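You operate a simulated robot arm through the tools that you are given. There is no shell and no other tool. Be economical: measure what you need, move in short steps, check, and stop when the job is done.

You run a simulated two-armed robot. Do the job below in one go: nothing can be reset, and whatever is moved stays where it is left.

TASK
Take the lid off the hooks tin and lay it down on the top of the tool chest. Take the long dark steel block and put it on the top of the motor table. Push the drawer of the extractor shut. Fetch the angle bracket in grey and set it on the shelf of the parts table at the near end. Open the upper slide-out tray of the slatted table, put the short end with the blue dab on the top of the parts table at the near end away in the inside of the upper tray of the slatted table, then shut the tray. Take the thick plate with purple edges and put it on the oblong steel plate. Open the drawer of the small cabinet, fetch the small green block from the inside of the small drawer and set it on top of the white block with the felt sole and shut the drawer again. Put the bright block with the square opening on the top of the motor table away on the top of the large grey steel plate. Put the 75 MM spacer fork from the top of the motor table on the low shelf of the long steel table and the 125 MM spacer fork on the top shelf of the mesh rack. Pull the plates drawer of the tool chest open. Do these in any order. Set down upright: angle bracket in grey, spacer fork.

Only the result counts: the job must be done as asked and must still hold three seconds after the hand-in. Knocking over, shifting, dropping, spilling or breaking anything else fails it. A push-on lid holds only when it is set on centred and level and pressed home; a screw cap is set on level and turned clockwise until tight.

THE ROBOT
Two 7-joint arms with two-finger grippers on one trunk, on a base that drives. Base frame: it is fixed to the floor where the robot stands at the start and does not move with it; the origin is under the middle of the robot, x ahead of it, y to its left, z up. Readings come in mm, rad, newtons and seconds.
The left shoulder is at the start at [59, 216, 1186], the right one opposite. With the tool pointing down near the work surface each hand reaches from about 100 to 760 mm from the robot's upright axis, wherever it stands, measured 20 degrees to its own side. Places, roughly: angle bracket in grey (6x4x5 cm) [-7900, -100, 700]; bright block with the square openi (4x6x3 cm) [-10100, 1300, 900]; drawer of the extractor [-7000, -1900, 400]; drawer of the small cabinet [-10000, 400, 900]; hooks tin [750, 250, 1000]; inside of the upper tray of the slatted table [-6300, 1300, 600]; long dark steel block (10x4x3 cm) [-8300, -3500, 900]; low shelf of the long steel table [-7900, 3100, 300]; oblong steel plate (12x9x1 cm) [-7300, 1400, 900]; plates drawer of the tool chest [700, 300, 300]; shelf of the parts table at the near end (25x45 cm [-8040, -160, 180]; short end with the blue dab (8x3x3 cm) [-8100, -200, 700]; small green block [-10000, 500, 750]; spacer fork [-10000, 1250, 1000]; thick plate with purple edges (8x6x2 cm) [-10200, -700, 900]; top of the large grey steel plate [-1900, 1000, 900]; top of the motor table [-10100, 900, 800]; top shelf of the mesh rack [-9100, 3100, 900]; upper slide-out tray of the slatted table [-6300, 1300, 600]; white block with the felt sole (7x7x4 cm) [-9900, 1400, 900]. Payload 3.18 kg a hand.
The tool frame of a hand sits at the grasp point between the pads (the TCP): z along the fingers, y along the line on which they close. The tips reach 30 mm beyond it. Largest opening 144 mm; the body of the gripper starts 103 mm behind the TCP.
Orientation is told as [roll, pitch, yaw] about the base's x, y, z axes, in that order, counted from this pose: with the fingers straight down and closing along the base's y, the tool's x points along the base's -x, its y along +y and its z along -z.

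THE INTERFACE
- The arms move only by the tool apply_moves. It takes "left_motion", "right_motion" or both (then of equal length, played together; a hand with none holds still); each is a list of rows, each a list of 7 numbers: the gripper command, from -1 (fully open) to 1 (shut), values between in proportion, then the shift along the base's x, y, z in units of 40 mm (1.0 is 40 mm), then the turn, a rotation vector about the base's x, y, z in units of 6 degrees (1.0 is 6 degrees). In form: [[hand, tx, ty, tz, wx, wy, wz], ...]. A call has 1 to 12 rows; each row shifts and turns the commanded pose from where the row before left it. A call with a number of a shift or a turn outside -1 to 1 is refused whole. Rows are played at 5 a second. More than 50 mm and 0.15 rad between two rows, or a gripper value outside its range, and nothing of the call is played. Where a pose cannot be reached the arm comes as near as it can. A force on the tool above 40 N (or 10 N above the force at the start of the call, whichever is more), or a blocked arm, ends the call early, and 0.2 s more pass. The fingers move at their own pace and stop on an object; they squeeze with about 28 N. The grip force told is the motor's: it shows also when the fingers shut on nothing. Time passes only in rows, and 0.2 s behind the last, so rows that do not move let the fingers close. The reply holds the time, the measured pose of the TCP, the force on the tool along the base axes, the opening and the grip force, in the units named above and with some noise, with the torque about the TCP (base axes, N m) and any sound that the robot's microphone picked up, and new pictures: "pictures" is both (left out), scene, wrist or none (wrist: the cameras of the hands that moved).
- Cameras (640 x 400 px; columns grow to the right, rows downward): "scene" is now at [133.7, 18.8, 1358.7]; the picture's right is [0.24, -0.97, 0.00], its down [-0.69, -0.17, -0.71] and it looks along [0.68, 0.17, -0.71] (base axes); focal length 214 px, centre (320, 200). "left" rides on the left gripper at [76, -16, -143] in its tool frame; the picture's right is [0.21, 0.98, 0.00], its down [-0.84, 0.18, -0.51] and it looks along [-0.50, 0.11, 0.86] (tool axes); focal length 218 px, centre (320, 200). "right" rides on the right gripper at [76, 16, -143] in its tool frame; the picture's right is [-0.21, 0.98, 0.00], its down [-0.84, -0.18, -0.51] and it looks along [-0.50, -0.11, 0.86] (tool axes); focal length 218 px, centre (320, 200). There is no depth. A picture from a camera that has moved, and an enlarged one, comes with that camera's place and axes in the base frame and with its lens.
- raise_lower(by): slides the trunk up (or, below 0, down) by that many mm; the arms and the scene camera ride with it, the base frame stays. It gives what a move gives, with no picture.
- base_move(legs): drives the robot by 1 to 6 legs, each [ahead, left, turn to the left] in mm, mm and rad, along the robot's own axes; the way and the turn of a leg run together, so that a leg with both is an arc; at most 1500 mm and 3.142 rad a leg. The arms and the cameras ride along, it lands a little off, and it stops where it bumps. It gives what a move gives, and a new picture of the scene camera.
- turn_head(pan, tilt): turns the head with the scene camera to pan (to the left, within 1.396 rad either way) and tilt (down, from -0.506 to 1.204), counted from straight ahead of the robot. It gives what a move gives, and a new picture of the scene camera.
- close_up(camera, box): a new picture of the part [left, top, right, bottom] of that camera's present view, enlarged. It takes no simulated time.
- finish_job(): hands the job in; it is judged then, once.

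Go step by step. Nothing tells you exact positions but the pictures and the camera data: compare them with the known pose of the tool, close in by small moves and look again before you grip or let go. The budget is 556 turns and 360 pictures, counting those below and the enlarged ones. Unless the task says otherwise, let go and move clear before handing in, and close with one line.

The tools are called after "Emit:" as name(argument=value, ...) on one line, values as JSON. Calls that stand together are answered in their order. apply_moves: Moves the arms, as the interface text tells. Its arguments: {"type":"object","properties":{"left_motion":{"type":"array","items":{"type":"array","items":{"type":"number"}}},"right_motion":{"type":"array","items":{"type":"array","items":{"type":"number"}}},"pictures":{"type":"string","enum":["both","scene","wrist","none"]}},"required":[]} The other tools are called the same way: raise_lower (by) slides the trunk up or down; base_move (legs) drives the base; turn_head (pan, tilt) turns the head that bears the scene camera; close_up (camera, box) takes an enlarged picture of a part of a camera's view; finish_job () hands the job in.

At the start:

```text
time_s: 0.0
left_eef_pos: [486.5, 458.7, 1188.5]
left_ee_rot: [-0.001, -0.001, 0.0]
left_ft_force: [-0.3, -0.5, 0.2]
left_wrist_torque: [0.01, 0.0, -0.02]
left_width: 143.9
left_grasp_force: 0.1
right_eef_pos: [418.5, -18.9, 1265.3]
right_ee_rot: [-0.001, 0.001, 0.001]
right_ft_force: [-0.4, 0.5, 0.6]
right_wrist_torque: [0.02, -0.01, -0.01]
right_width: 144.2
right_grasp_force: 0.1
trunk travel left (down, up): [-266.0, 103.0]
robot x, y, heading: [-0.0, 3.3, 0.002]
head pan, tilt: [0.244, 0.787]
```

scene: 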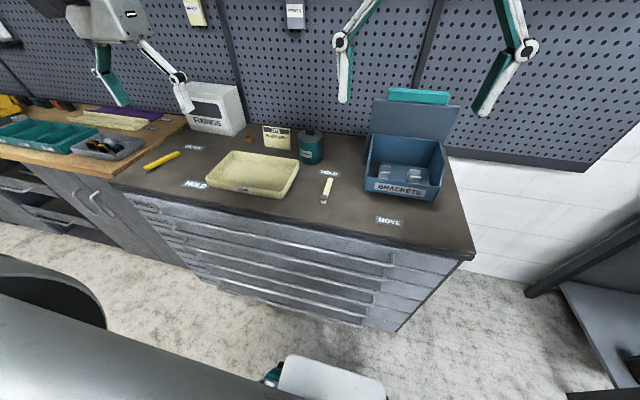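
right: 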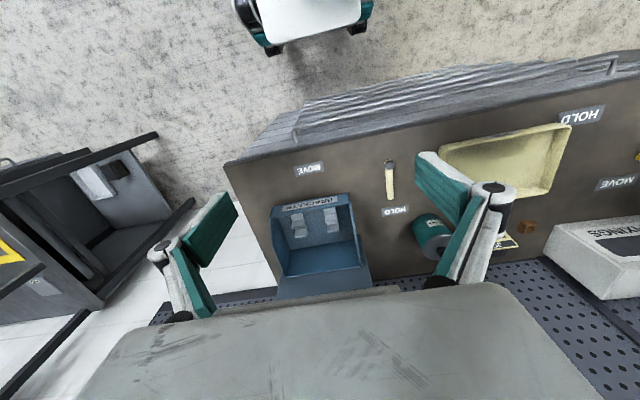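
left: 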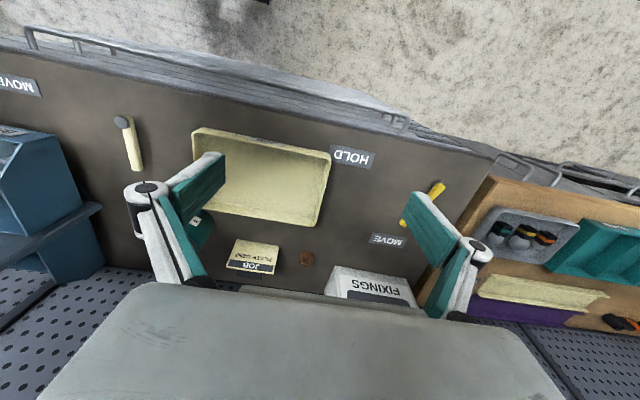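

I see the tool chest ahead with a yellowish tray, a green tin and bins. I'll look closer at the tin and the drawers.

Emit:
close_up(camera="scene", box=[180, 80, 380, 205])

Emit:
close_up(camera="scene", box=[110, 180, 480, 340])

```text
3.20 times, centred on (280, 142) of scene
camera zoom: at [133.7, 18.8, 1358.7], right [0.24, -0.97, 0.0], down [-0.69, -0.17, -0.71], along [0.68, 0.17, -0.71], focal length 686 px, centre (448, 384)
```

zoom: 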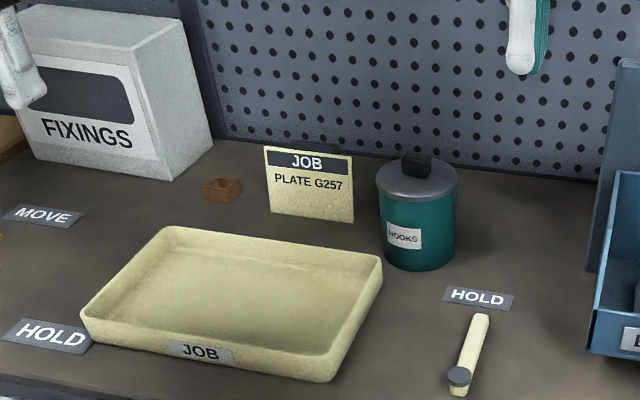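

```text
1.73 times, centred on (295, 260) of scene
camera zoom: at [133.7, 18.8, 1358.7], right [0.24, -0.97, 0.0], down [-0.69, -0.17, -0.71], along [0.68, 0.17, -0.71], focal length 371 px, centre (363, 96)
```

zoom: 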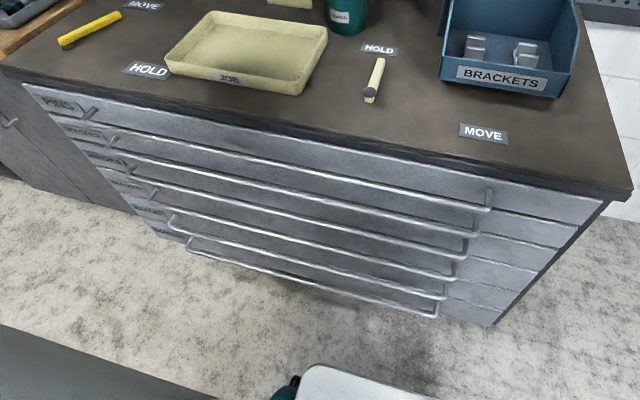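

The hooks tin has a grey lid with a black knob, around x≈780, y≈215. I'll drive a little closer and bring the left hand over it.

Emit:
base_move(legs=[[120, 0, 0]])

Emit:
apply_moves(left_motion=[[-1, 0.5, -1, 0, 0, 0, 0], [-1, 0.5, -1, 0, 0, 0, 0], [-1, 0.5, -1, 0, 0, 0, 0], [-1, 0.5, -1, 0, 0, 0, 0], [-1, 0, -1, 0, 0, 0, 0], [-1, 0, -1, 0, 0, 0, 0], [-1, 0, 0, 0, 0, 0, 0]], right_motion=[[-1, 0, -1, 0, 0, 0, 0], [-1, 0, -1, 0, 0, 0, 0], [-1, 0, -1, 0, 0, 0, 0], [-1, 0, -1, 0, 0, 0, 0], [-1, 0, -1, 0, 0, 0, 0], [-1, 0, 0, 0, 0, 0, 0], [-1, 0, 0, 0, 0, 0, 0]], pictures="both")

```text
time_s: 1.2
left_eef_pos: [606.7, 458.4, 1188.0]
left_ee_rot: [0.0, 0.0, 0.001]
left_ft_force: [0.4, 0.0, 0.3]
left_wrist_torque: [-0.01, 0.05, 0.01]
left_width: 143.9
left_grasp_force: 0.1
right_eef_pos: [538.6, -20.0, 1264.7]
right_ee_rot: [0.001, 0.001, 0.0]
right_ft_force: [0.3, -0.4, -0.2]
right_wrist_torque: [0.01, 0.07, 0.01]
right_width: 144.2
right_grasp_force: 0.0
trunk travel left (down, up): [-266.0, 103.0]
robot x, y, heading: [118.8, -0.0, 0.004]
head pan, tilt: [0.244, 0.787]
camera scene: at [253.6, 18.6, 1358.7], right [0.24, -0.97, 0.0], down [-0.69, -0.17, -0.71], along [0.68, 0.17, -0.71], focal length 214 px, centre (320, 200)
```

scene: 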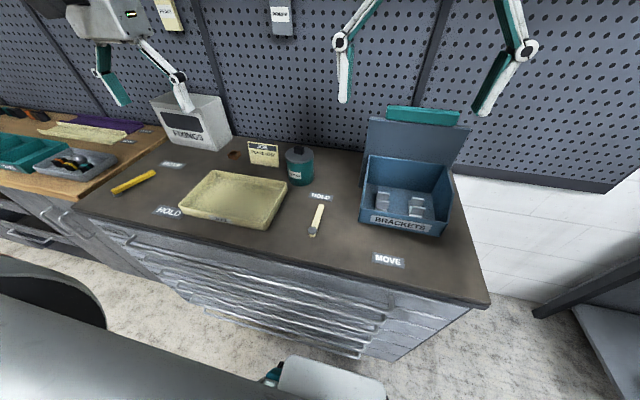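

```text
time_s: 2.8
left_eef_pos: [678.1, 224.8, 1190.6]
left_ee_rot: [0.0, -0.006, 0.003]
left_ft_force: [-0.6, -0.2, 0.4]
left_wrist_torque: [0.01, -0.04, 0.01]
left_width: 144.1
left_grasp_force: 0.0
left hand out of reach, approached as far as the arm can: row 6
right_eef_pos: [534.2, -221.6, 1266.0]
right_ee_rot: [0.001, -0.003, 0.001]
right_ft_force: [0.0, 0.7, 0.0]
right_wrist_torque: [0.05, -0.05, 0.01]
right_width: 143.9
right_grasp_force: 0.0
trunk travel left (down, up): [-266.0, 103.0]
robot x, y, heading: [118.7, -1.8, -0.002]
head pan, tilt: [0.244, 0.787]
camera scene: at [250.6, 17.9, 1359.2], right [0.24, -0.97, 0.0], down [-0.69, -0.17, -0.71], along [0.69, 0.17, -0.71], focal length 214 px, centre (320, 200)
camera right: at [458.9, -204.3, 1410.0], right [0.21, 0.98, 0.0], down [0.84, -0.18, 0.51], along [0.5, -0.11, -0.86], focal length 218 px, centre (320, 200)
camera left: at [600.3, 208.1, 1333.4], right [-0.21, 0.98, 0.0], down [0.84, 0.18, 0.51], along [0.5, 0.11, -0.86], focal length 218 px, centre (320, 200)
```

scene: 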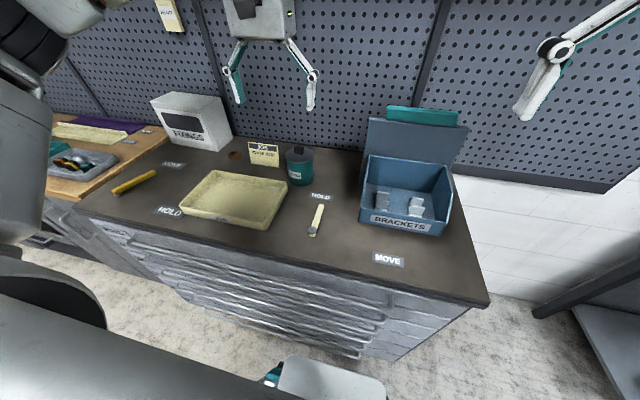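
right: 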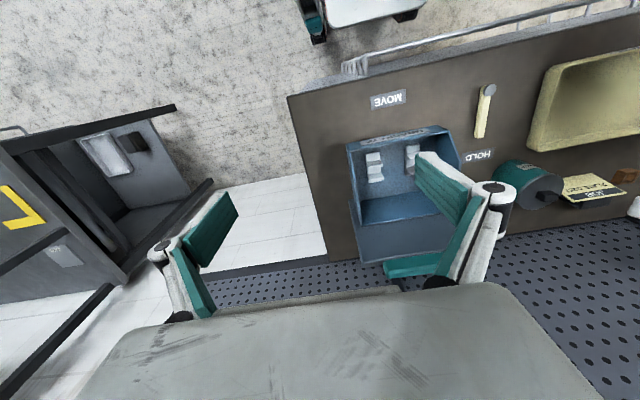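
left: 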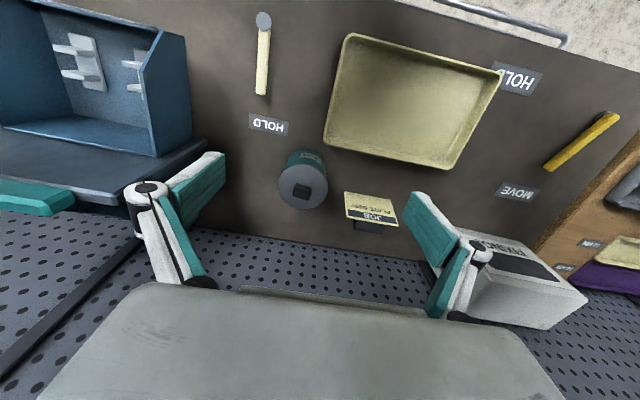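

Knob estimated at (777, 215, 1012). I bring the left hand above it.

Emit:
apply_moves(left_motion=[[-1, 0.5, -0.1, -1, 0, 0, 0], [-1, 0.8, -0.1, -1, 0, 0, 0], [-1, 1, 0, -0.5, 0, 0, 0], [-1, 0, 0, 0, 0, 0, 0]], pictures="both")

```text
refused: row 2 steps farther than a row can; nothing moved
```

Emit:
apply_moves(left_motion=[[-1, 0.5, -0.1, -1, 0, 0, 0], [-1, 0.7, -0.1, -1, 0, 0, 0], [-1, 1, 0, -0.5, 0, 0, 0], [-1, 0, 0, 0, 0, 0, 0]], pictures="both")

```text
time_s: 3.8
left_eef_pos: [713.5, 233.2, 1135.0]
left_ee_rot: [0.001, -0.004, 0.0]
left_ft_force: [0.3, 0.6, -0.3]
left_wrist_torque: [0.01, 0.01, -0.01]
left_width: 144.0
left_grasp_force: 0.0
left hand out of reach, approached as far as the arm can: row 1, 2, 3
right_eef_pos: [536.8, -220.2, 1266.6]
right_ee_rot: [0.001, 0.001, 0.001]
right_ft_force: [0.4, 0.7, -0.1]
right_wrist_torque: [-0.01, -0.02, 0.01]
right_width: 144.1
right_grasp_force: 0.1
trunk travel left (down, up): [-266.0, 103.0]
robot x, y, heading: [117.1, -0.1, -0.001]
head pan, tilt: [0.244, 0.787]
camera scene: at [252.5, 18.5, 1358.8], right [0.24, -0.97, 0.0], down [-0.69, -0.17, -0.71], along [0.68, 0.17, -0.71], focal length 214 px, centre (320, 200)
camera left: at [635.1, 217.5, 1278.2], right [-0.21, 0.98, 0.0], down [0.84, 0.18, 0.51], along [0.5, 0.11, -0.86], focal length 218 px, centre (320, 200)
```

scene: 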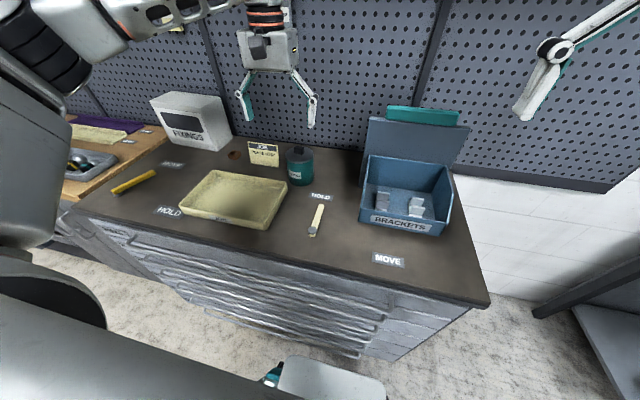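
left: 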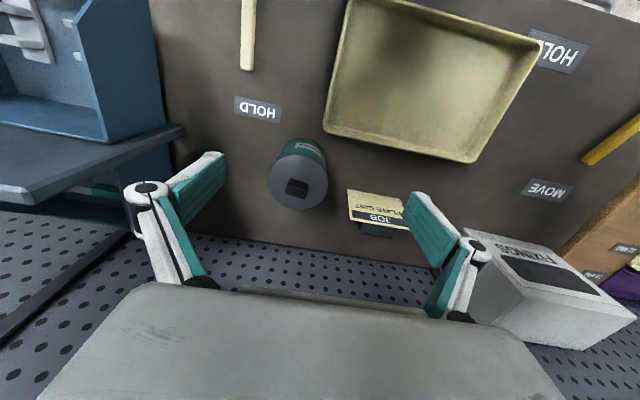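

Emit:
base_move(legs=[[60, 0, 0]])

Emit:
apply_moves(left_motion=[[-1, 0, -0.4, -0.6, 0, 0, 0], [-1, 0, 0, -0.8, 0, 0, 0], [-1, 0, 0, 0, 0, 0, 0]], pictures="wrist")

```text
time_s: 5.0
left_eef_pos: [747.9, 235.9, 1134.5]
left_ee_rot: [0.001, -0.003, 0.002]
left_ft_force: [-1.1, 0.4, 0.8]
left_wrist_torque: [0.03, -0.09, 0.0]
left_width: 144.2
left_grasp_force: 0.2
right_eef_pos: [572.0, -221.2, 1265.0]
right_ee_rot: [0.001, 0.0, 0.0]
right_ft_force: [-1.0, 0.4, 0.0]
right_wrist_torque: [0.0, -0.11, 0.04]
right_width: 143.7
right_grasp_force: 0.0
trunk travel left (down, up): [-266.0, 103.0]
robot x, y, heading: [155.9, -0.3, -0.0]
head pan, tilt: [0.244, 0.787]
stopped in leg 1: the robot was blocked; the commanded pose is now the measured one
camera scene: at [286.5, 18.4, 1359.3], right [0.24, -0.97, 0.0], down [-0.69, -0.17, -0.71], along [0.69, 0.17, -0.71], focal length 214 px, centre (320, 200)
```

scene: 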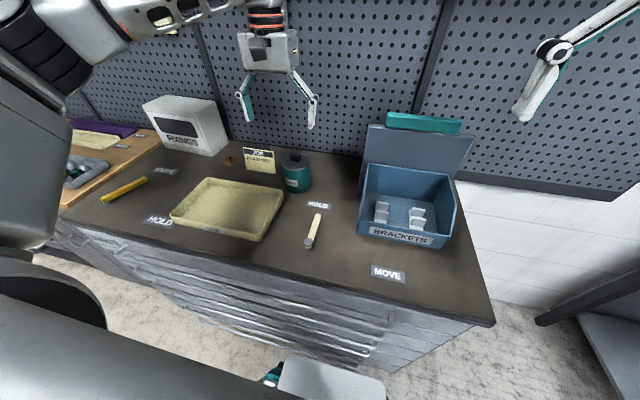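

```text
time_s: 5.8
left_eef_pos: [749.5, 228.5, 1087.4]
left_ee_rot: [0.001, 0.002, 0.002]
left_ft_force: [0.6, 1.3, 0.2]
left_wrist_torque: [-0.01, -0.03, 0.01]
left_width: 144.0
left_grasp_force: 0.0
left hand out of reach, approached as far as the arm can: row 1
right_eef_pos: [573.9, -220.7, 1264.0]
right_ee_rot: [-0.001, 0.004, -0.001]
right_ft_force: [-0.7, -0.1, 0.5]
right_wrist_torque: [-0.01, -0.02, 0.03]
right_width: 144.0
right_grasp_force: 0.0
trunk travel left (down, up): [-266.0, 103.0]
robot x, y, heading: [153.2, 2.2, 0.0]
head pan, tilt: [0.244, 0.787]
camera left: at [672.6, 212.1, 1231.0], right [-0.21, 0.98, 0.0], down [0.84, 0.18, 0.51], along [0.5, 0.11, -0.86], focal length 218 px, centre (320, 200)
```

left: 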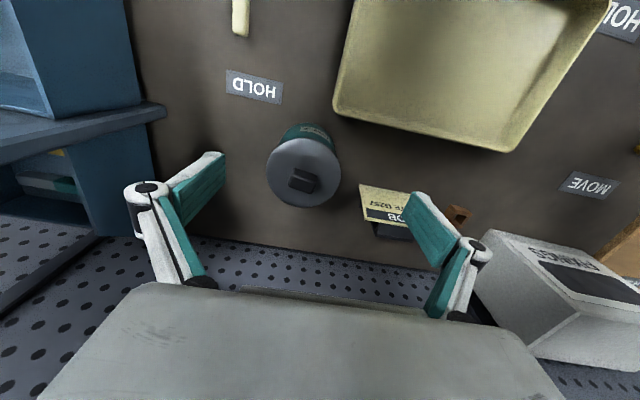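

Emit:
close_up(camera="left", box=[244, 110, 372, 220])

Emit:
close_up(camera="scene", box=[220, 30, 380, 210])

```text
3.64 times, centred on (308, 165) of left
camera zoom: at [672.6, 212.1, 1231.0], right [-0.21, 0.98, 0.0], down [0.84, 0.18, 0.51], along [0.5, 0.11, -0.86], focal length 794 px, centre (364, 327)
```

zoom: 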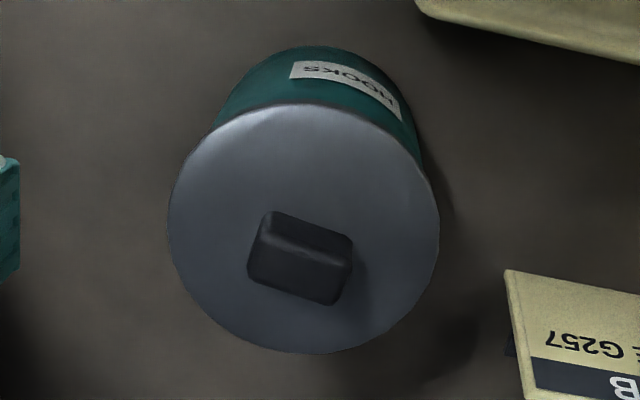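

```text
2.22 times, centred on (300, 120) of scene
camera zoom: at [289.7, 18.3, 1358.7], right [0.24, -0.97, 0.0], down [-0.69, -0.17, -0.71], along [0.68, 0.17, -0.71], focal length 477 px, centre (364, 378)
```

zoom: 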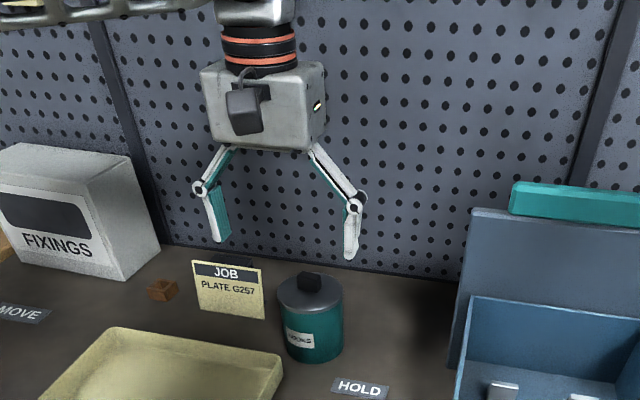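

Emit:
apply_moves(left_motion=[[0, 0.4, -0.15, 0, 0, 0, 0], [0, 0.4, -0.15, -0.3, 0, 0, 0], [0, 0, 0, -0.4, 0, 0, 0], [0, 0, 0, 0, 0, 0, 0]], pictures="both")

Emit:
close_up(camera="scene", box=[240, 70, 360, 200])

Emit:
close_up(camera="left", box=[220, 110, 440, 320])

```text
time_s: 6.8
left_eef_pos: [750.0, 228.6, 1070.6]
left_ee_rot: [0.0, 0.003, 0.002]
left_ft_force: [-0.3, 0.1, 0.4]
left_wrist_torque: [0.01, 0.03, 0.02]
left_width: 71.6
left_grasp_force: 0.0
left hand out of reach, approached as far as the arm can: row 1, 2
right_eef_pos: [575.8, -221.3, 1264.6]
right_ee_rot: [0.0, 0.003, 0.001]
right_ft_force: [-0.4, -0.8, 0.1]
right_wrist_torque: [0.02, -0.01, 0.02]
right_width: 143.8
right_grasp_force: 0.0
trunk travel left (down, up): [-266.0, 103.0]
robot x, y, heading: [156.4, 2.3, 0.0]
head pan, tilt: [0.244, 0.787]
camera scene: at [289.8, 18.3, 1358.7], right [0.24, -0.97, 0.0], down [-0.69, -0.17, -0.71], along [0.68, 0.17, -0.71], focal length 214 px, centre (320, 200)
camera left: at [672.1, 211.7, 1214.9], right [-0.21, 0.98, 0.0], down [0.84, 0.18, 0.51], along [0.49, 0.11, -0.86], focal length 218 px, centre (320, 200)
```

scene: 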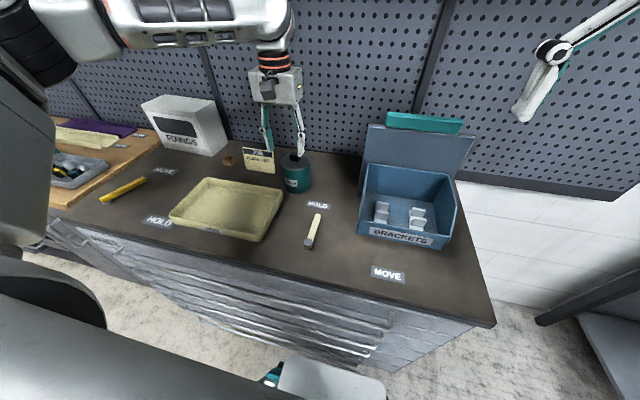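
left: 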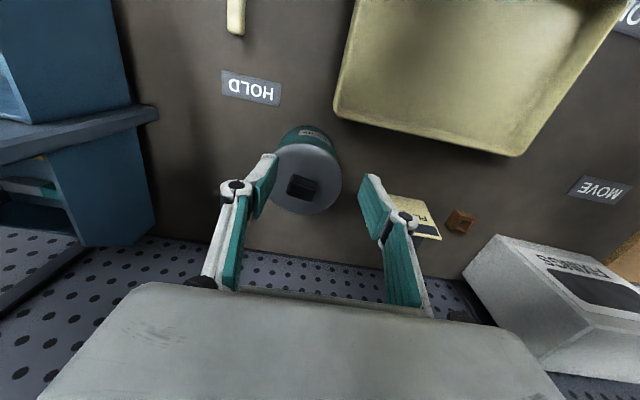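

```text
3.08 times, centred on (300, 135) of scene
camera zoom: at [289.8, 18.3, 1358.7], right [0.24, -0.97, 0.0], down [-0.69, -0.17, -0.71], along [0.68, 0.17, -0.71], focal length 660 px, centre (382, 400)
```

zoom: 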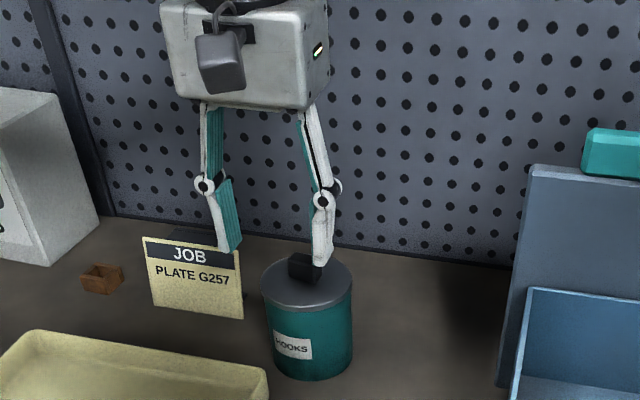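

```text
1.90 times, centred on (330, 215) of left
camera zoom: at [672.1, 211.7, 1214.9], right [-0.21, 0.98, 0.0], down [0.84, 0.18, 0.51], along [0.49, 0.11, -0.86], focal length 416 px, centre (301, 171)
```

zoom: 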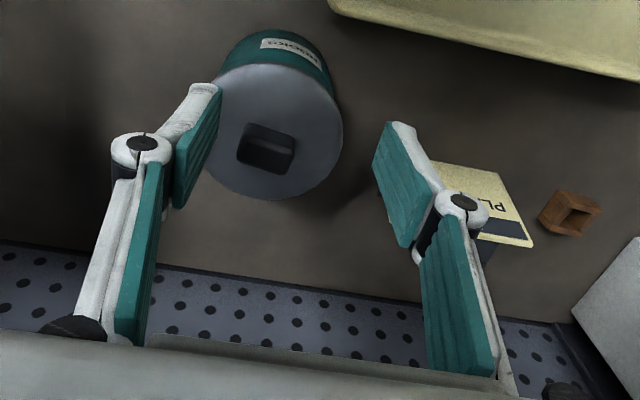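

Emit:
raise_lower(by=100)

Emit:
apply_moves(left_motion=[[0, 0.4, -0.15, 0, 0, 0, 0], [0, 0.4, -0.15, -1, 0, 0, 0], [0, 0, 0, -1, 0, 0, 0], [0, 0, 0, 0, 0, 0, 0]], pictures="wrist")

```text
time_s: 8.1
left_eef_pos: [748.3, 228.9, 1170.5]
left_ee_rot: [-0.002, 0.002, 0.001]
left_ft_force: [0.0, 0.0, 0.2]
left_wrist_torque: [0.0, -0.05, 0.02]
left_width: 71.7
left_grasp_force: 0.1
right_eef_pos: [574.8, -220.9, 1363.7]
right_ee_rot: [0.0, 0.003, -0.001]
right_ft_force: [0.0, 0.4, -0.2]
right_wrist_torque: [-0.01, -0.05, 0.03]
right_width: 144.1
right_grasp_force: 0.0
trunk travel left (down, up): [-366.0, 3.0]
robot x, y, heading: [156.2, 2.4, 0.002]
head pan, tilt: [0.244, 0.787]
```

```text
time_s: 9.1
left_eef_pos: [754.6, 242.7, 1093.0]
left_ee_rot: [-0.003, -0.004, 0.003]
left_ft_force: [-0.7, 0.1, -0.6]
left_wrist_torque: [0.0, 0.02, -0.01]
left_width: 72.2
left_grasp_force: 0.0
left hand out of reach, approached as far as the arm can: row 1, 2, 3
right_eef_pos: [574.8, -220.7, 1363.3]
right_ee_rot: [0.0, 0.005, -0.002]
right_ft_force: [-0.5, 0.4, 0.2]
right_wrist_torque: [0.01, 0.04, 0.02]
right_width: 143.8
right_grasp_force: 0.0
trunk travel left (down, up): [-366.0, 3.0]
robot x, y, heading: [159.1, 1.4, -0.003]
head pan, tilt: [0.244, 0.787]
camera left: at [676.9, 226.5, 1235.9], right [-0.21, 0.98, 0.0], down [0.84, 0.18, 0.51], along [0.5, 0.1, -0.86], focal length 218 px, centre (320, 200)
```

left: 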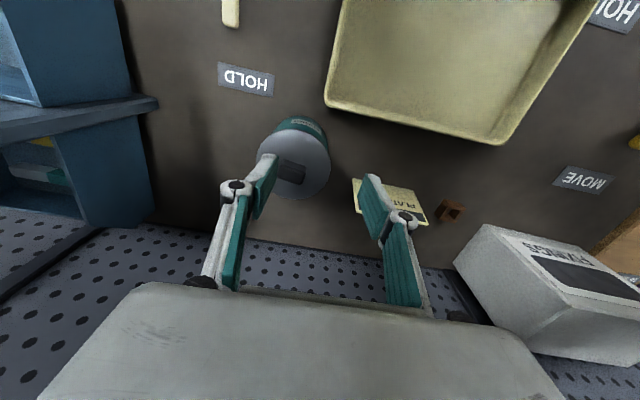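

Emit:
apply_moves(left_motion=[[0, 0, -0.2, -0.6, 0, 0, 0], [0, 0.4, -0.2, 0, 0, 0, 0], [0, 0.4, -0.2, 0, 0, 0, 0], [0, 0, 0, 0, 0, 0, 0]], pictures="none")

```text
time_s: 10.1
left_eef_pos: [754.9, 247.8, 1076.9]
left_ee_rot: [-0.002, -0.002, 0.001]
left_ft_force: [-0.1, -0.2, -0.2]
left_wrist_torque: [0.03, 0.0, -0.04]
left_width: 72.2
left_grasp_force: 0.0
left hand out of reach, approached as far as the arm can: row 1, 2, 3
right_eef_pos: [576.4, -221.5, 1363.7]
right_ee_rot: [-0.001, 0.002, -0.001]
right_ft_force: [-0.8, -0.3, -0.4]
right_wrist_torque: [0.02, 0.0, 0.01]
right_width: 144.3
right_grasp_force: 0.0
trunk travel left (down, up): [-366.0, 3.0]
robot x, y, heading: [158.5, -1.7, -0.001]
head pan, tilt: [0.244, 0.787]
```

Emit:
apply_moves(left_motion=[[0, -1, 0, 0, 0, 0, 0], [0, -1, 0, 0, 0, 0, 0], [0, -1, 0, 0, 0, 0, 0], [0, 0, 0, -0.5, 0, 0, 0], [0, 1, -0.2, 0, 0, 0, 0], [0, 1, -0.2, 0, 0, 0, 0], [0, 1, -0.2, 0, 0, 0, 0], [0, 0, 0, 0, 0, 0, 0]], pictures="both")

```text
time_s: 11.9
left_eef_pos: [739.4, 235.4, 1062.5]
left_ee_rot: [-0.005, -0.001, 0.002]
left_ft_force: [-0.7, -0.3, 0.0]
left_wrist_torque: [-0.02, 0.0, 0.02]
left_width: 71.9
left_grasp_force: 0.0
left hand out of reach, approached as far as the arm can: row 7
right_eef_pos: [575.6, -220.4, 1364.8]
right_ee_rot: [0.0, 0.004, 0.0]
right_ft_force: [-0.2, 0.5, -0.3]
right_wrist_torque: [0.01, 0.03, -0.04]
right_width: 144.0
right_grasp_force: 0.2
trunk travel left (down, up): [-366.0, 3.0]
robot x, y, heading: [155.7, 0.7, -0.007]
head pan, tilt: [0.244, 0.787]
camera scene: at [276.6, 18.1, 1459.3], right [0.24, -0.97, 0.0], down [-0.69, -0.17, -0.71], along [0.68, 0.17, -0.71], focal length 214 px, centre (320, 200)
camera left: at [662.4, 220.3, 1206.7], right [-0.21, 0.98, 0.0], down [0.84, 0.18, 0.51], along [0.5, 0.1, -0.86], focal length 218 px, centre (320, 200)
```

scene: 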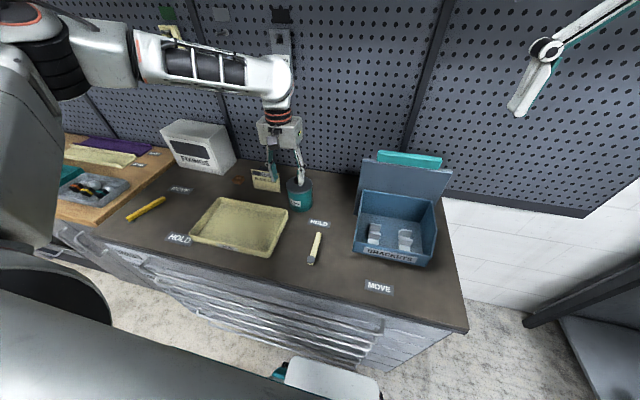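
left: 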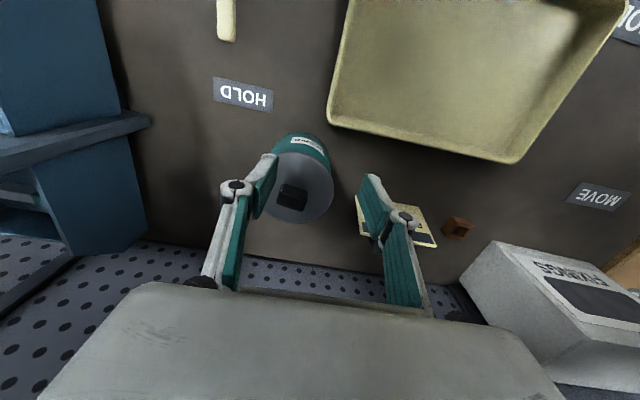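

The left arm seems limited with the forearm crossing inward. I'll shift the robot to the right so the tin is more to its left.

Emit:
apply_moves(left_motion=[[0, -1, 0, 0.5, 0, 0, 0], [0, -1, 0.5, 0.5, 0, 0, 0], [0, 0, 1, 0, 0, 0, 0], [0, 0, 1, 0, 0, 0, 0]], pictures="none")

Emit:
base_move(legs=[[-15, 0, 0], [0, -120, 0]])

Emit:
apply_moves(left_motion=[[0, 0.5, 0.3, -0.5, 0, 0, 0], [0, 1, 0, 0, 0, 0, 0], [0, 1, 0, 0, 0, 0, 0], [0, 1, 0, 0, 0, 0, 0], [0, 0, 0, 0, 0, 0, 0]], pictures="wrist")

```text
time_s: 12.9
left_eef_pos: [660.7, 336.9, 1102.8]
left_ee_rot: [-0.003, -0.001, 0.004]
left_ft_force: [-1.0, -0.4, -0.7]
left_wrist_torque: [-0.04, -0.04, 0.03]
left_width: 72.0
left_grasp_force: 0.0
right_eef_pos: [574.1, -220.4, 1365.2]
right_ee_rot: [-0.002, 0.003, 0.002]
right_ft_force: [-0.4, 0.9, -0.4]
right_wrist_torque: [-0.05, -0.03, -0.03]
right_width: 143.9
right_grasp_force: 0.0
trunk travel left (down, up): [-366.0, 3.0]
robot x, y, heading: [155.1, 2.5, 0.001]
head pan, tilt: [0.244, 0.787]
```

```text
time_s: 15.0
left_eef_pos: [644.3, 216.6, 1103.3]
left_ee_rot: [-0.001, 0.0, 0.004]
left_ft_force: [0.2, 0.7, -0.1]
left_wrist_torque: [0.03, 0.01, 0.0]
left_width: 72.2
left_grasp_force: 0.0
right_eef_pos: [561.8, -340.0, 1364.1]
right_ee_rot: [0.0, 0.003, 0.001]
right_ft_force: [0.0, 0.6, -0.2]
right_wrist_torque: [0.02, 0.01, 0.02]
right_width: 144.0
right_grasp_force: 0.0
trunk travel left (down, up): [-366.0, 3.0]
robot x, y, heading: [138.7, -124.7, 0.001]
head pan, tilt: [0.244, 0.787]
camera scene: at [262.0, -102.2, 1459.2], right [0.24, -0.97, 0.0], down [-0.69, -0.17, -0.71], along [0.68, 0.17, -0.71], focal length 214 px, centre (320, 200)
```

scene: 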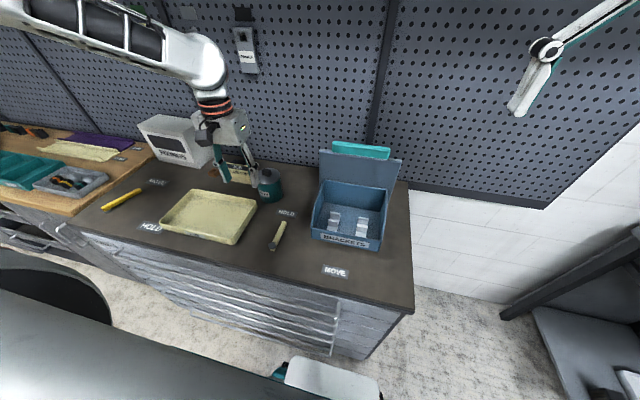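

```text
time_s: 16.2
left_eef_pos: [784.5, 229.2, 1083.6]
left_ee_rot: [-0.001, -0.002, 0.004]
left_ft_force: [-0.3, -0.2, -0.3]
left_wrist_torque: [-0.02, -0.03, 0.0]
left_width: 72.1
left_grasp_force: 0.1
right_eef_pos: [558.6, -340.6, 1364.4]
right_ee_rot: [-0.001, 0.004, -0.002]
right_ft_force: [0.5, -0.2, 0.5]
right_wrist_torque: [0.02, -0.04, 0.03]
right_width: 143.9
right_grasp_force: 0.0
trunk travel left (down, up): [-366.0, 3.0]
robot x, y, heading: [136.1, -118.5, 0.002]
head pan, tilt: [0.244, 0.787]
camera left: at [706.7, 211.8, 1228.6], right [-0.21, 0.98, 0.0], down [0.84, 0.18, 0.51], along [0.5, 0.11, -0.86], focal length 218 px, centre (320, 200)
```

left: 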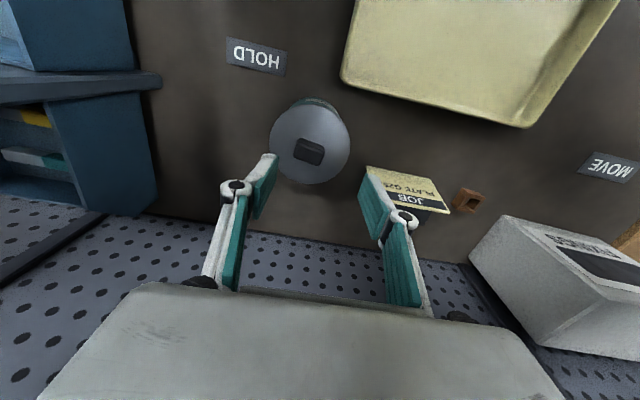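

Emit:
apply_moves(left_motion=[[0, -0.1, -0.32, 0, 0, 0, 0], [0, 0, 0, -0.8, 0, 0, 0], [0, 0, 0, 0, 0, 0, 0]], pictures="wrist")

Emit:
close_up(camera="scene", box=[190, 100, 330, 220])

```text
time_s: 17.0
left_eef_pos: [781.8, 215.4, 1052.4]
left_ee_rot: [-0.001, -0.002, 0.003]
left_ft_force: [0.3, 0.3, -1.1]
left_wrist_torque: [-0.01, 0.0, 0.01]
left_width: 72.0
left_grasp_force: 0.0
right_eef_pos: [560.5, -340.6, 1364.4]
right_ee_rot: [0.001, 0.004, 0.001]
right_ft_force: [-0.8, -0.3, 0.1]
right_wrist_torque: [0.03, 0.0, 0.02]
right_width: 143.6
right_grasp_force: 0.0
trunk travel left (down, up): [-366.0, 3.0]
robot x, y, heading: [145.4, -118.3, 0.002]
head pan, tilt: [0.244, 0.787]
camera left: at [703.7, 199.4, 1195.5], right [-0.21, 0.98, 0.0], down [0.84, 0.18, 0.51], along [0.5, 0.11, -0.86], focal length 218 px, centre (320, 200)
```

left: 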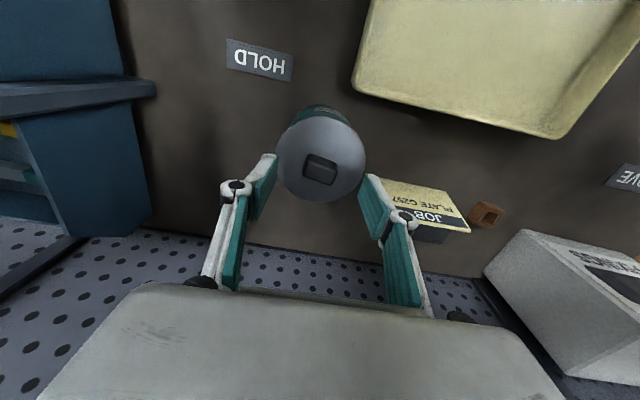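

```text
3.33 times, centred on (260, 160) of scene
camera zoom: at [261.0, -102.5, 1459.3], right [0.24, -0.97, 0.0], down [-0.69, -0.17, -0.71], along [0.68, 0.17, -0.71], focal length 715 px, centre (520, 333)
```

zoom: 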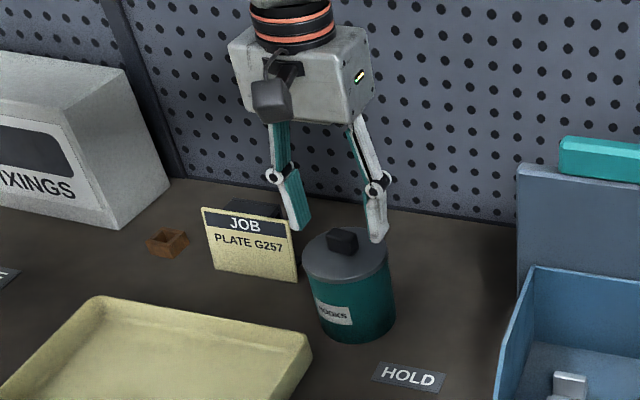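

Emit:
apply_moves(left_motion=[[0, 0, 0.03, -0.4, 0, 0, 0], [0, 0, 0, -0.35, 0, 0, 0], [1, 0, 0, 0, 0, 0, 0], [1, 0, 0, 0, 0, 0, 0], [1, 0, 0, 0, 0, 0, 0]], pictures="wrist")

Emit:
close_up(camera="scene", box=[190, 100, 330, 220])

```text
time_s: 18.2
left_eef_pos: [779.6, 216.5, 1027.0]
left_ee_rot: [-0.003, -0.011, 0.004]
left_ft_force: [6.0, -3.3, 35.7]
left_wrist_torque: [-0.09, -0.24, -0.18]
left_width: 31.0
left_grasp_force: 28.4
right_eef_pos: [558.5, -342.7, 1364.2]
right_ee_rot: [-0.001, 0.001, 0.001]
right_ft_force: [0.5, -0.5, 0.0]
right_wrist_torque: [-0.01, 0.01, 0.02]
right_width: 143.9
right_grasp_force: 0.0
trunk travel left (down, up): [-366.0, 3.0]
robot x, y, heading: [142.8, -122.2, 0.0]
head pan, tilt: [0.244, 0.787]
camera left: at [700.5, 199.5, 1170.5], right [-0.21, 0.98, -0.01], down [0.84, 0.18, 0.52], along [0.51, 0.11, -0.86], focal length 218 px, centre (320, 200)
```

left: 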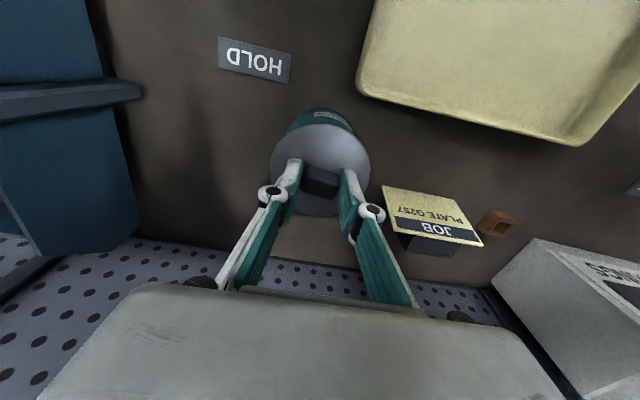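

```text
3.33 times, centred on (260, 160) of scene
camera zoom: at [259.3, -104.3, 1459.6], right [0.24, -0.97, 0.0], down [-0.69, -0.17, -0.71], along [0.69, 0.17, -0.71], focal length 715 px, centre (520, 333)
```

zoom: 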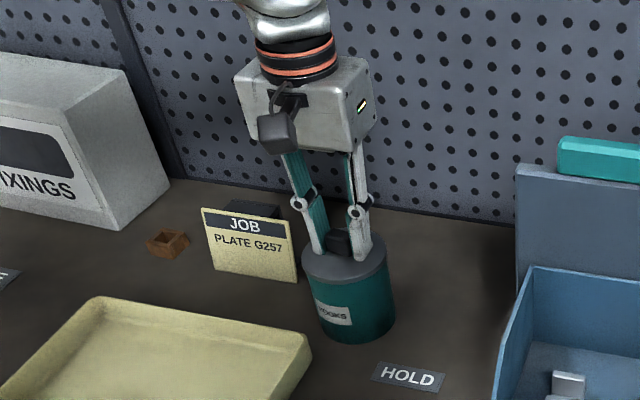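

Knob gripped (31 mm). I lift slowly and check that the tin stays.

Emit:
apply_moves(left_motion=[[1, 0, 0, 0.3, 0, 0, 0], [1, 0, 0, 0.3, 0, 0, 0], [1, 0, 0, 0.4, 0, 0, 0], [1, 0, 0, 0.5, 0, 0, 0], [1, 0, 0, 0, 0, 0, 0]], pictures="none")

Emit:
close_up(camera="scene", box=[190, 100, 330, 220])

```text
time_s: 19.4
left_eef_pos: [781.2, 216.5, 1080.7]
left_ee_rot: [-0.002, 0.001, 0.005]
left_ft_force: [0.3, 0.6, -1.4]
left_wrist_torque: [0.01, 0.03, -0.02]
left_width: 31.1
left_grasp_force: 27.9
right_eef_pos: [561.3, -340.6, 1363.9]
right_ee_rot: [-0.001, 0.002, 0.0]
right_ft_force: [0.3, 0.1, -1.0]
right_wrist_torque: [-0.04, 0.02, 0.01]
right_width: 143.9
right_grasp_force: 0.1
trunk travel left (down, up): [-366.0, 3.0]
robot x, y, heading: [141.4, -121.1, 0.0]
head pan, tilt: [0.244, 0.787]
```

```text
3.33 times, centred on (260, 160) of scene
camera zoom: at [262.3, -101.9, 1459.1], right [0.24, -0.97, 0.0], down [-0.69, -0.17, -0.71], along [0.68, 0.17, -0.71], focal length 715 px, centre (520, 333)
```

zoom: 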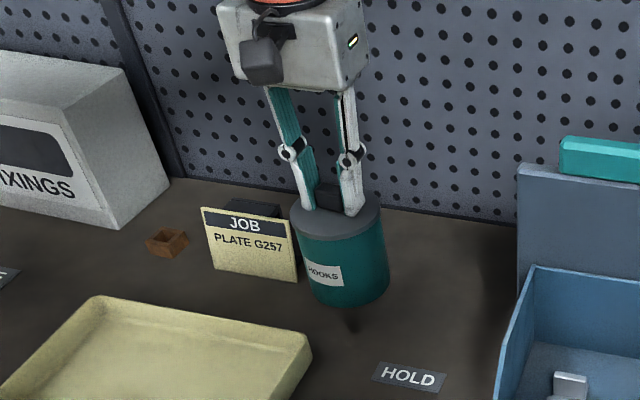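

The tin came up with the lid (tight push-on lid), so I need the right hand to hold the body. I bring the tin up and back in front of the robot, keeping it upright.

Emit:
apply_moves(left_motion=[[1, 0, 0, 1, 0, 0, 0], [1, 0, 0, 1, 0, 0, 0], [1, -1, 0, 0.5, 0, 0, 0], [1, -1, 0, 0.5, 0, 0, 0], [1, -1, -0.5, 0, 0, 0, 0], [1, -1, -0.7, 0, 0, 0, 0], [1, -0.7, -1, 0, 0, 0, 0], [1, 0, -1, 0, 0, 0, 0], [1, 0, -1, 0, 0, 0, 0], [1, 0, 0, 0, 0, 0, 0]], right_motion=[[-1, -0.5, 0, 0, 0, -1, 0], [-1, -0.5, 0, 0, 0, -1, 0], [-1, -0.5, 0, 0, 0, -1, 0], [-1, -0.5, 0, 0, 0, -1, 0], [-1, -0.5, 0, -0.3, 0, -1, 0], [-1, -0.3, 0, -0.5, 0, -1, 0], [-1, 0, 0, -0.5, 0, -1, 0], [-1, 0, 0, -0.5, 0, -1, 0], [-1, 0, 0, -0.5, 0, -1, 0], [-1, 0, 0, -0.5, 0, -1, 0]], pictures="scene")

```text
time_s: 21.6
left_eef_pos: [591.3, 50.9, 1200.5]
left_ee_rot: [-0.002, 0.0, 0.004]
left_ft_force: [-0.4, 1.0, -0.2]
left_wrist_torque: [-0.05, -0.02, 0.0]
left_width: 30.6
left_grasp_force: 27.7
right_eef_pos: [507.5, -280.6, 1386.4]
right_ee_rot: [-0.007, -1.044, 0.004]
right_ft_force: [0.0, -0.2, -0.2]
right_wrist_torque: [0.01, 0.0, -0.02]
right_width: 144.0
right_grasp_force: 0.0
right hand out of reach, approached as far as the arm can: row 7, 8, 9, 10
trunk travel left (down, up): [-366.0, 3.0]
robot x, y, heading: [143.9, -116.7, 0.003]
head pan, tilt: [0.244, 0.787]
camera scene: at [260.9, -100.2, 1459.3], right [0.24, -0.97, 0.0], down [-0.69, -0.17, -0.71], along [0.68, 0.17, -0.71], focal length 214 px, centre (320, 200)
```

scene: 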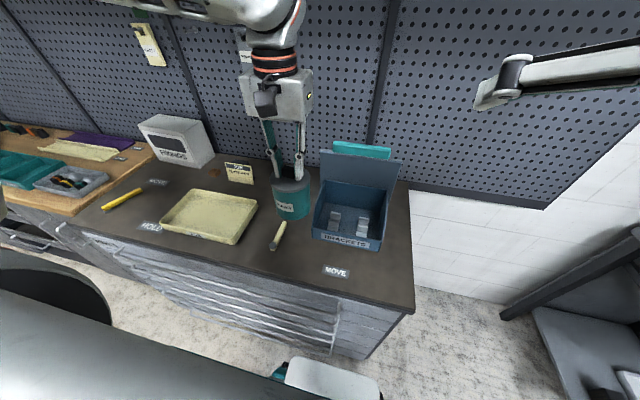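

Emit:
apply_moves(right_motion=[[-1, 1, 0, -0.4, 0, 0, 0], [-1, 0.8, 0, -0.8, 0, 0, 0], [-1, 0.4, 0, -1, 0, 0, 0], [-1, 0, 0.5, -1, 0, 0, 0], [-1, 0, 1, -0.5, 0, 0, 0], [-1, 0, 1, -0.5, 0, 0, 0], [-1, 0, 0.5, -0.5, 0, -0.5, 0], [-1, 0, 0, -0.3, 0, -0.5, 0], [-1, 0, 0, 0, 0, 0, 0]], pictures="both")

```text
time_s: 23.6
left_eef_pos: [593.1, 49.7, 1200.9]
left_ee_rot: [0.0, -0.002, 0.002]
left_ft_force: [-0.3, 0.7, -0.8]
left_wrist_torque: [-0.05, 0.0, 0.01]
left_width: 30.3
left_grasp_force: 28.2
right_eef_pos: [611.4, -150.6, 1194.9]
right_ee_rot: [-0.002, -1.149, 0.0]
right_ft_force: [-0.7, -0.8, -0.3]
right_wrist_torque: [-0.03, -0.01, 0.04]
right_width: 144.0
right_grasp_force: 0.0
right hand out of reach, approached as far as the arm can: row 3, 4
trunk travel left (down, up): [-366.0, 3.0]
robot x, y, heading: [140.8, -122.9, 0.001]
head pan, tilt: [0.244, 0.787]
camera scene: at [261.8, -102.2, 1459.2], right [0.24, -0.97, 0.0], down [-0.69, -0.17, -0.71], along [0.68, 0.17, -0.71], focal length 214 px, centre (320, 200)
camera right: at [449.6, -134.5, 1184.9], right [0.09, 0.98, 0.19], down [-0.12, -0.18, 0.98], along [0.99, -0.11, 0.1], focal length 218 px, centre (320, 200)
```

scene: 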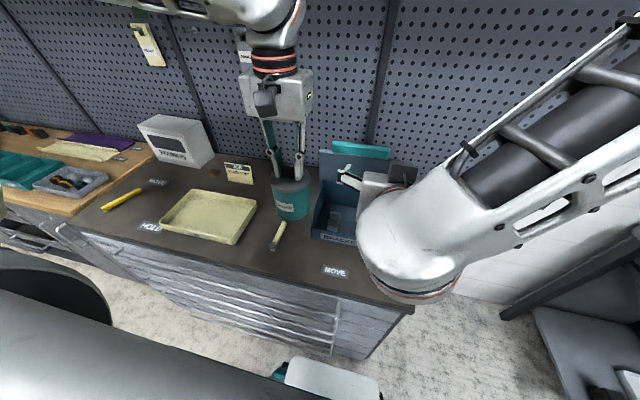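
right: 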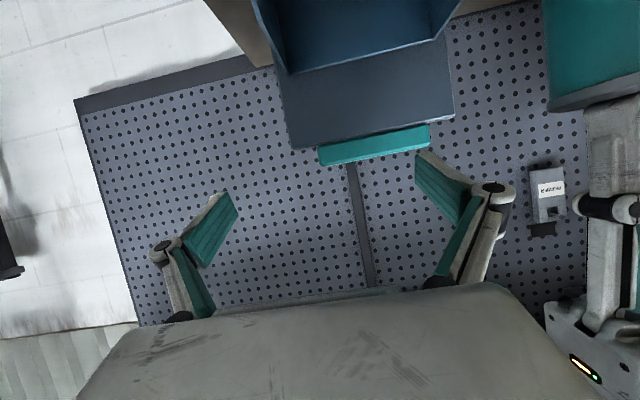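

The right hand can point forward. I yaw it to the left so its fingers point toward the tin, and shift the tin slightly forward.

Emit:
apply_moves(left_motion=[[1, 0.6, 0, 0, 0, 0, 0], [1, 0.6, 0, 0, 0, 0, 0], [1, 0, 0, 0, 0, 0, 0], [1, 0, 0, 0, 0, 0, 0], [1, 0, 0, 0, 0, 0, 0], [1, 0, 0, 0, 0, 0, 0], [1, 0, 0, 0, 0, 0, 0], [1, 0, 0, 0, 0, 0, 0], [1, 0, 0, 0, 0, 0, 0], [1, 0, 0, 0, 0, 0, 0], [1, 0, 0, 0, 0, 0, 0]], right_motion=[[-1, 0, 0, 0, 0, 0, 1], [-1, 0, 0, 0, 0, 0, 1], [-1, 0, 0, 0, 0, 0, 1], [-1, 0, 0, 0, 0, 0, 1], [-1, 0, 0, 0, 0, 0, 1], [-1, 0, 0, 0, 0, 0, 1], [-1, 0, 0, 0, 0, 0, 1], [-1, 0, 0, 0, 0, 0, 1], [-1, 0, 0, 0, 0, 0, 1], [-1, 0, 0, 0, 0, 0, 1], [-1, 0, 0, 0, 0, 0, 0]], pictures="both")

```text
time_s: 26.0
left_eef_pos: [641.7, 47.8, 1201.7]
left_ee_rot: [-0.001, 0.0, 0.003]
left_ft_force: [-0.5, -1.0, -1.4]
left_wrist_torque: [0.02, 0.03, -0.03]
left_width: 29.9
left_grasp_force: 28.1
right_eef_pos: [638.9, -190.4, 1221.8]
right_ee_rot: [0.021, -1.118, 0.648]
right_ft_force: [-1.2, -0.3, 0.4]
right_wrist_torque: [0.0, 0.03, 0.06]
right_width: 144.2
right_grasp_force: 0.0
right hand out of reach, approached as far as the arm can: row 3, 4, 5, 6, 7, 8, 9
trunk travel left (down, up): [-366.0, 3.0]
robot x, y, heading: [143.5, -122.1, -0.001]
head pan, tilt: [0.244, 0.787]
camera scene: at [262.5, -102.5, 1459.2], right [0.24, -0.97, 0.0], down [-0.69, -0.17, -0.71], along [0.68, 0.17, -0.71], focal length 214 px, centre (320, 200)
camera right: at [502.6, -277.1, 1216.0], right [-0.53, 0.82, 0.2], down [0.05, -0.2, 0.98], along [0.85, 0.53, 0.07], focal length 218 px, centre (320, 200)
camera left: at [564.1, 32.0, 1345.2], right [-0.21, 0.98, 0.0], down [0.84, 0.18, 0.51], along [0.5, 0.11, -0.86], focal length 218 px, centre (320, 200)
```

scene: 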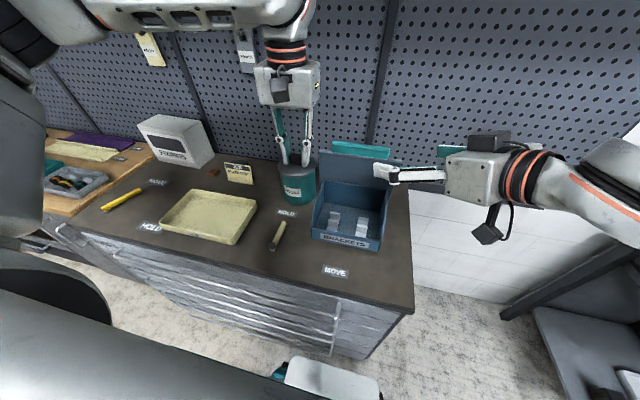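
right: 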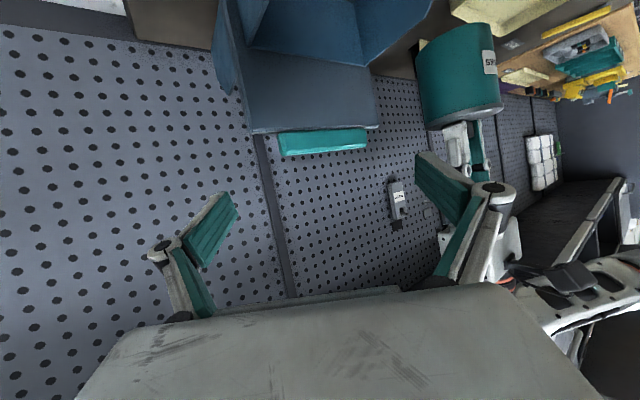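
left: 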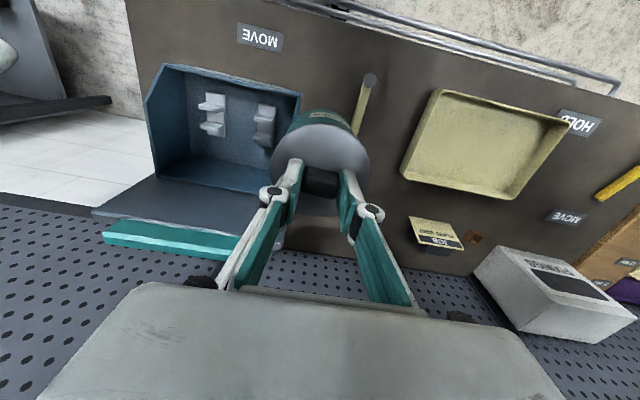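

Emit:
apply_moves(right_motion=[[-1, -0.8, 0.4, 0, 0, 0, 0], [-1, -0.8, 0.5, 0, 0, 0, 0], [-1, -0.6, 0.8, -0.3, 0, 0, 0], [-1, 0, 1, -0.4, 0, 0, 0], [-1, 0, 1, -0.3, 0, 0, 0], [-1, 0, 0.5, 0, 0, 0, 0], [-1, 0, 0, 0, 0, 0, 0]], pictures="both")

```text
time_s: 27.6
left_eef_pos: [641.2, 48.4, 1201.7]
left_ee_rot: [-0.003, -0.001, 0.005]
left_ft_force: [-0.6, -0.4, -1.9]
left_wrist_torque: [-0.02, -0.01, 0.0]
left_width: 29.2
left_grasp_force: 27.7
right_eef_pos: [610.7, -122.9, 1226.4]
right_ee_rot: [0.02, -1.116, 0.647]
right_ft_force: [0.2, 0.3, 0.1]
right_wrist_torque: [0.02, -0.04, 0.03]
right_width: 144.0
right_grasp_force: 0.1
right hand out of reach, approached as far as the arm can: row 1, 2, 3, 4, 5, 6
trunk travel left (down, up): [-366.0, 3.0]
robot x, y, heading: [138.5, -118.3, -0.001]
head pan, tilt: [0.244, 0.787]
camera scene: at [261.6, -102.2, 1459.2], right [0.24, -0.97, 0.0], down [-0.69, -0.17, -0.71], along [0.68, 0.17, -0.71], focal length 214 px, centre (320, 200)
camera right: at [473.4, -208.2, 1221.8], right [-0.53, 0.82, 0.2], down [0.05, -0.2, 0.98], along [0.85, 0.53, 0.07], focal length 218 px, centre (320, 200)
```

scene: 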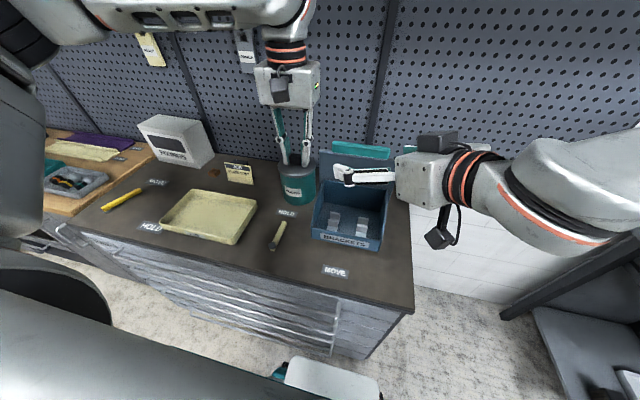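
right: 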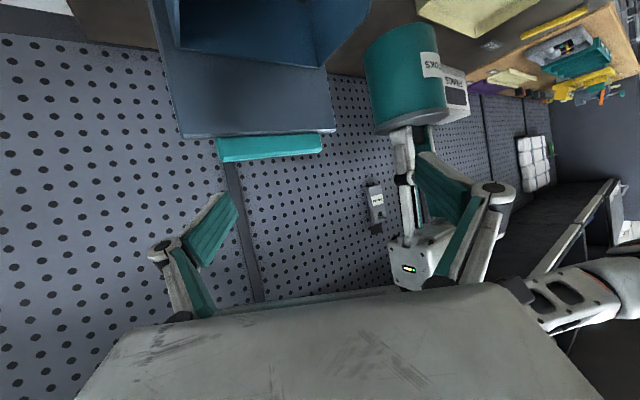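

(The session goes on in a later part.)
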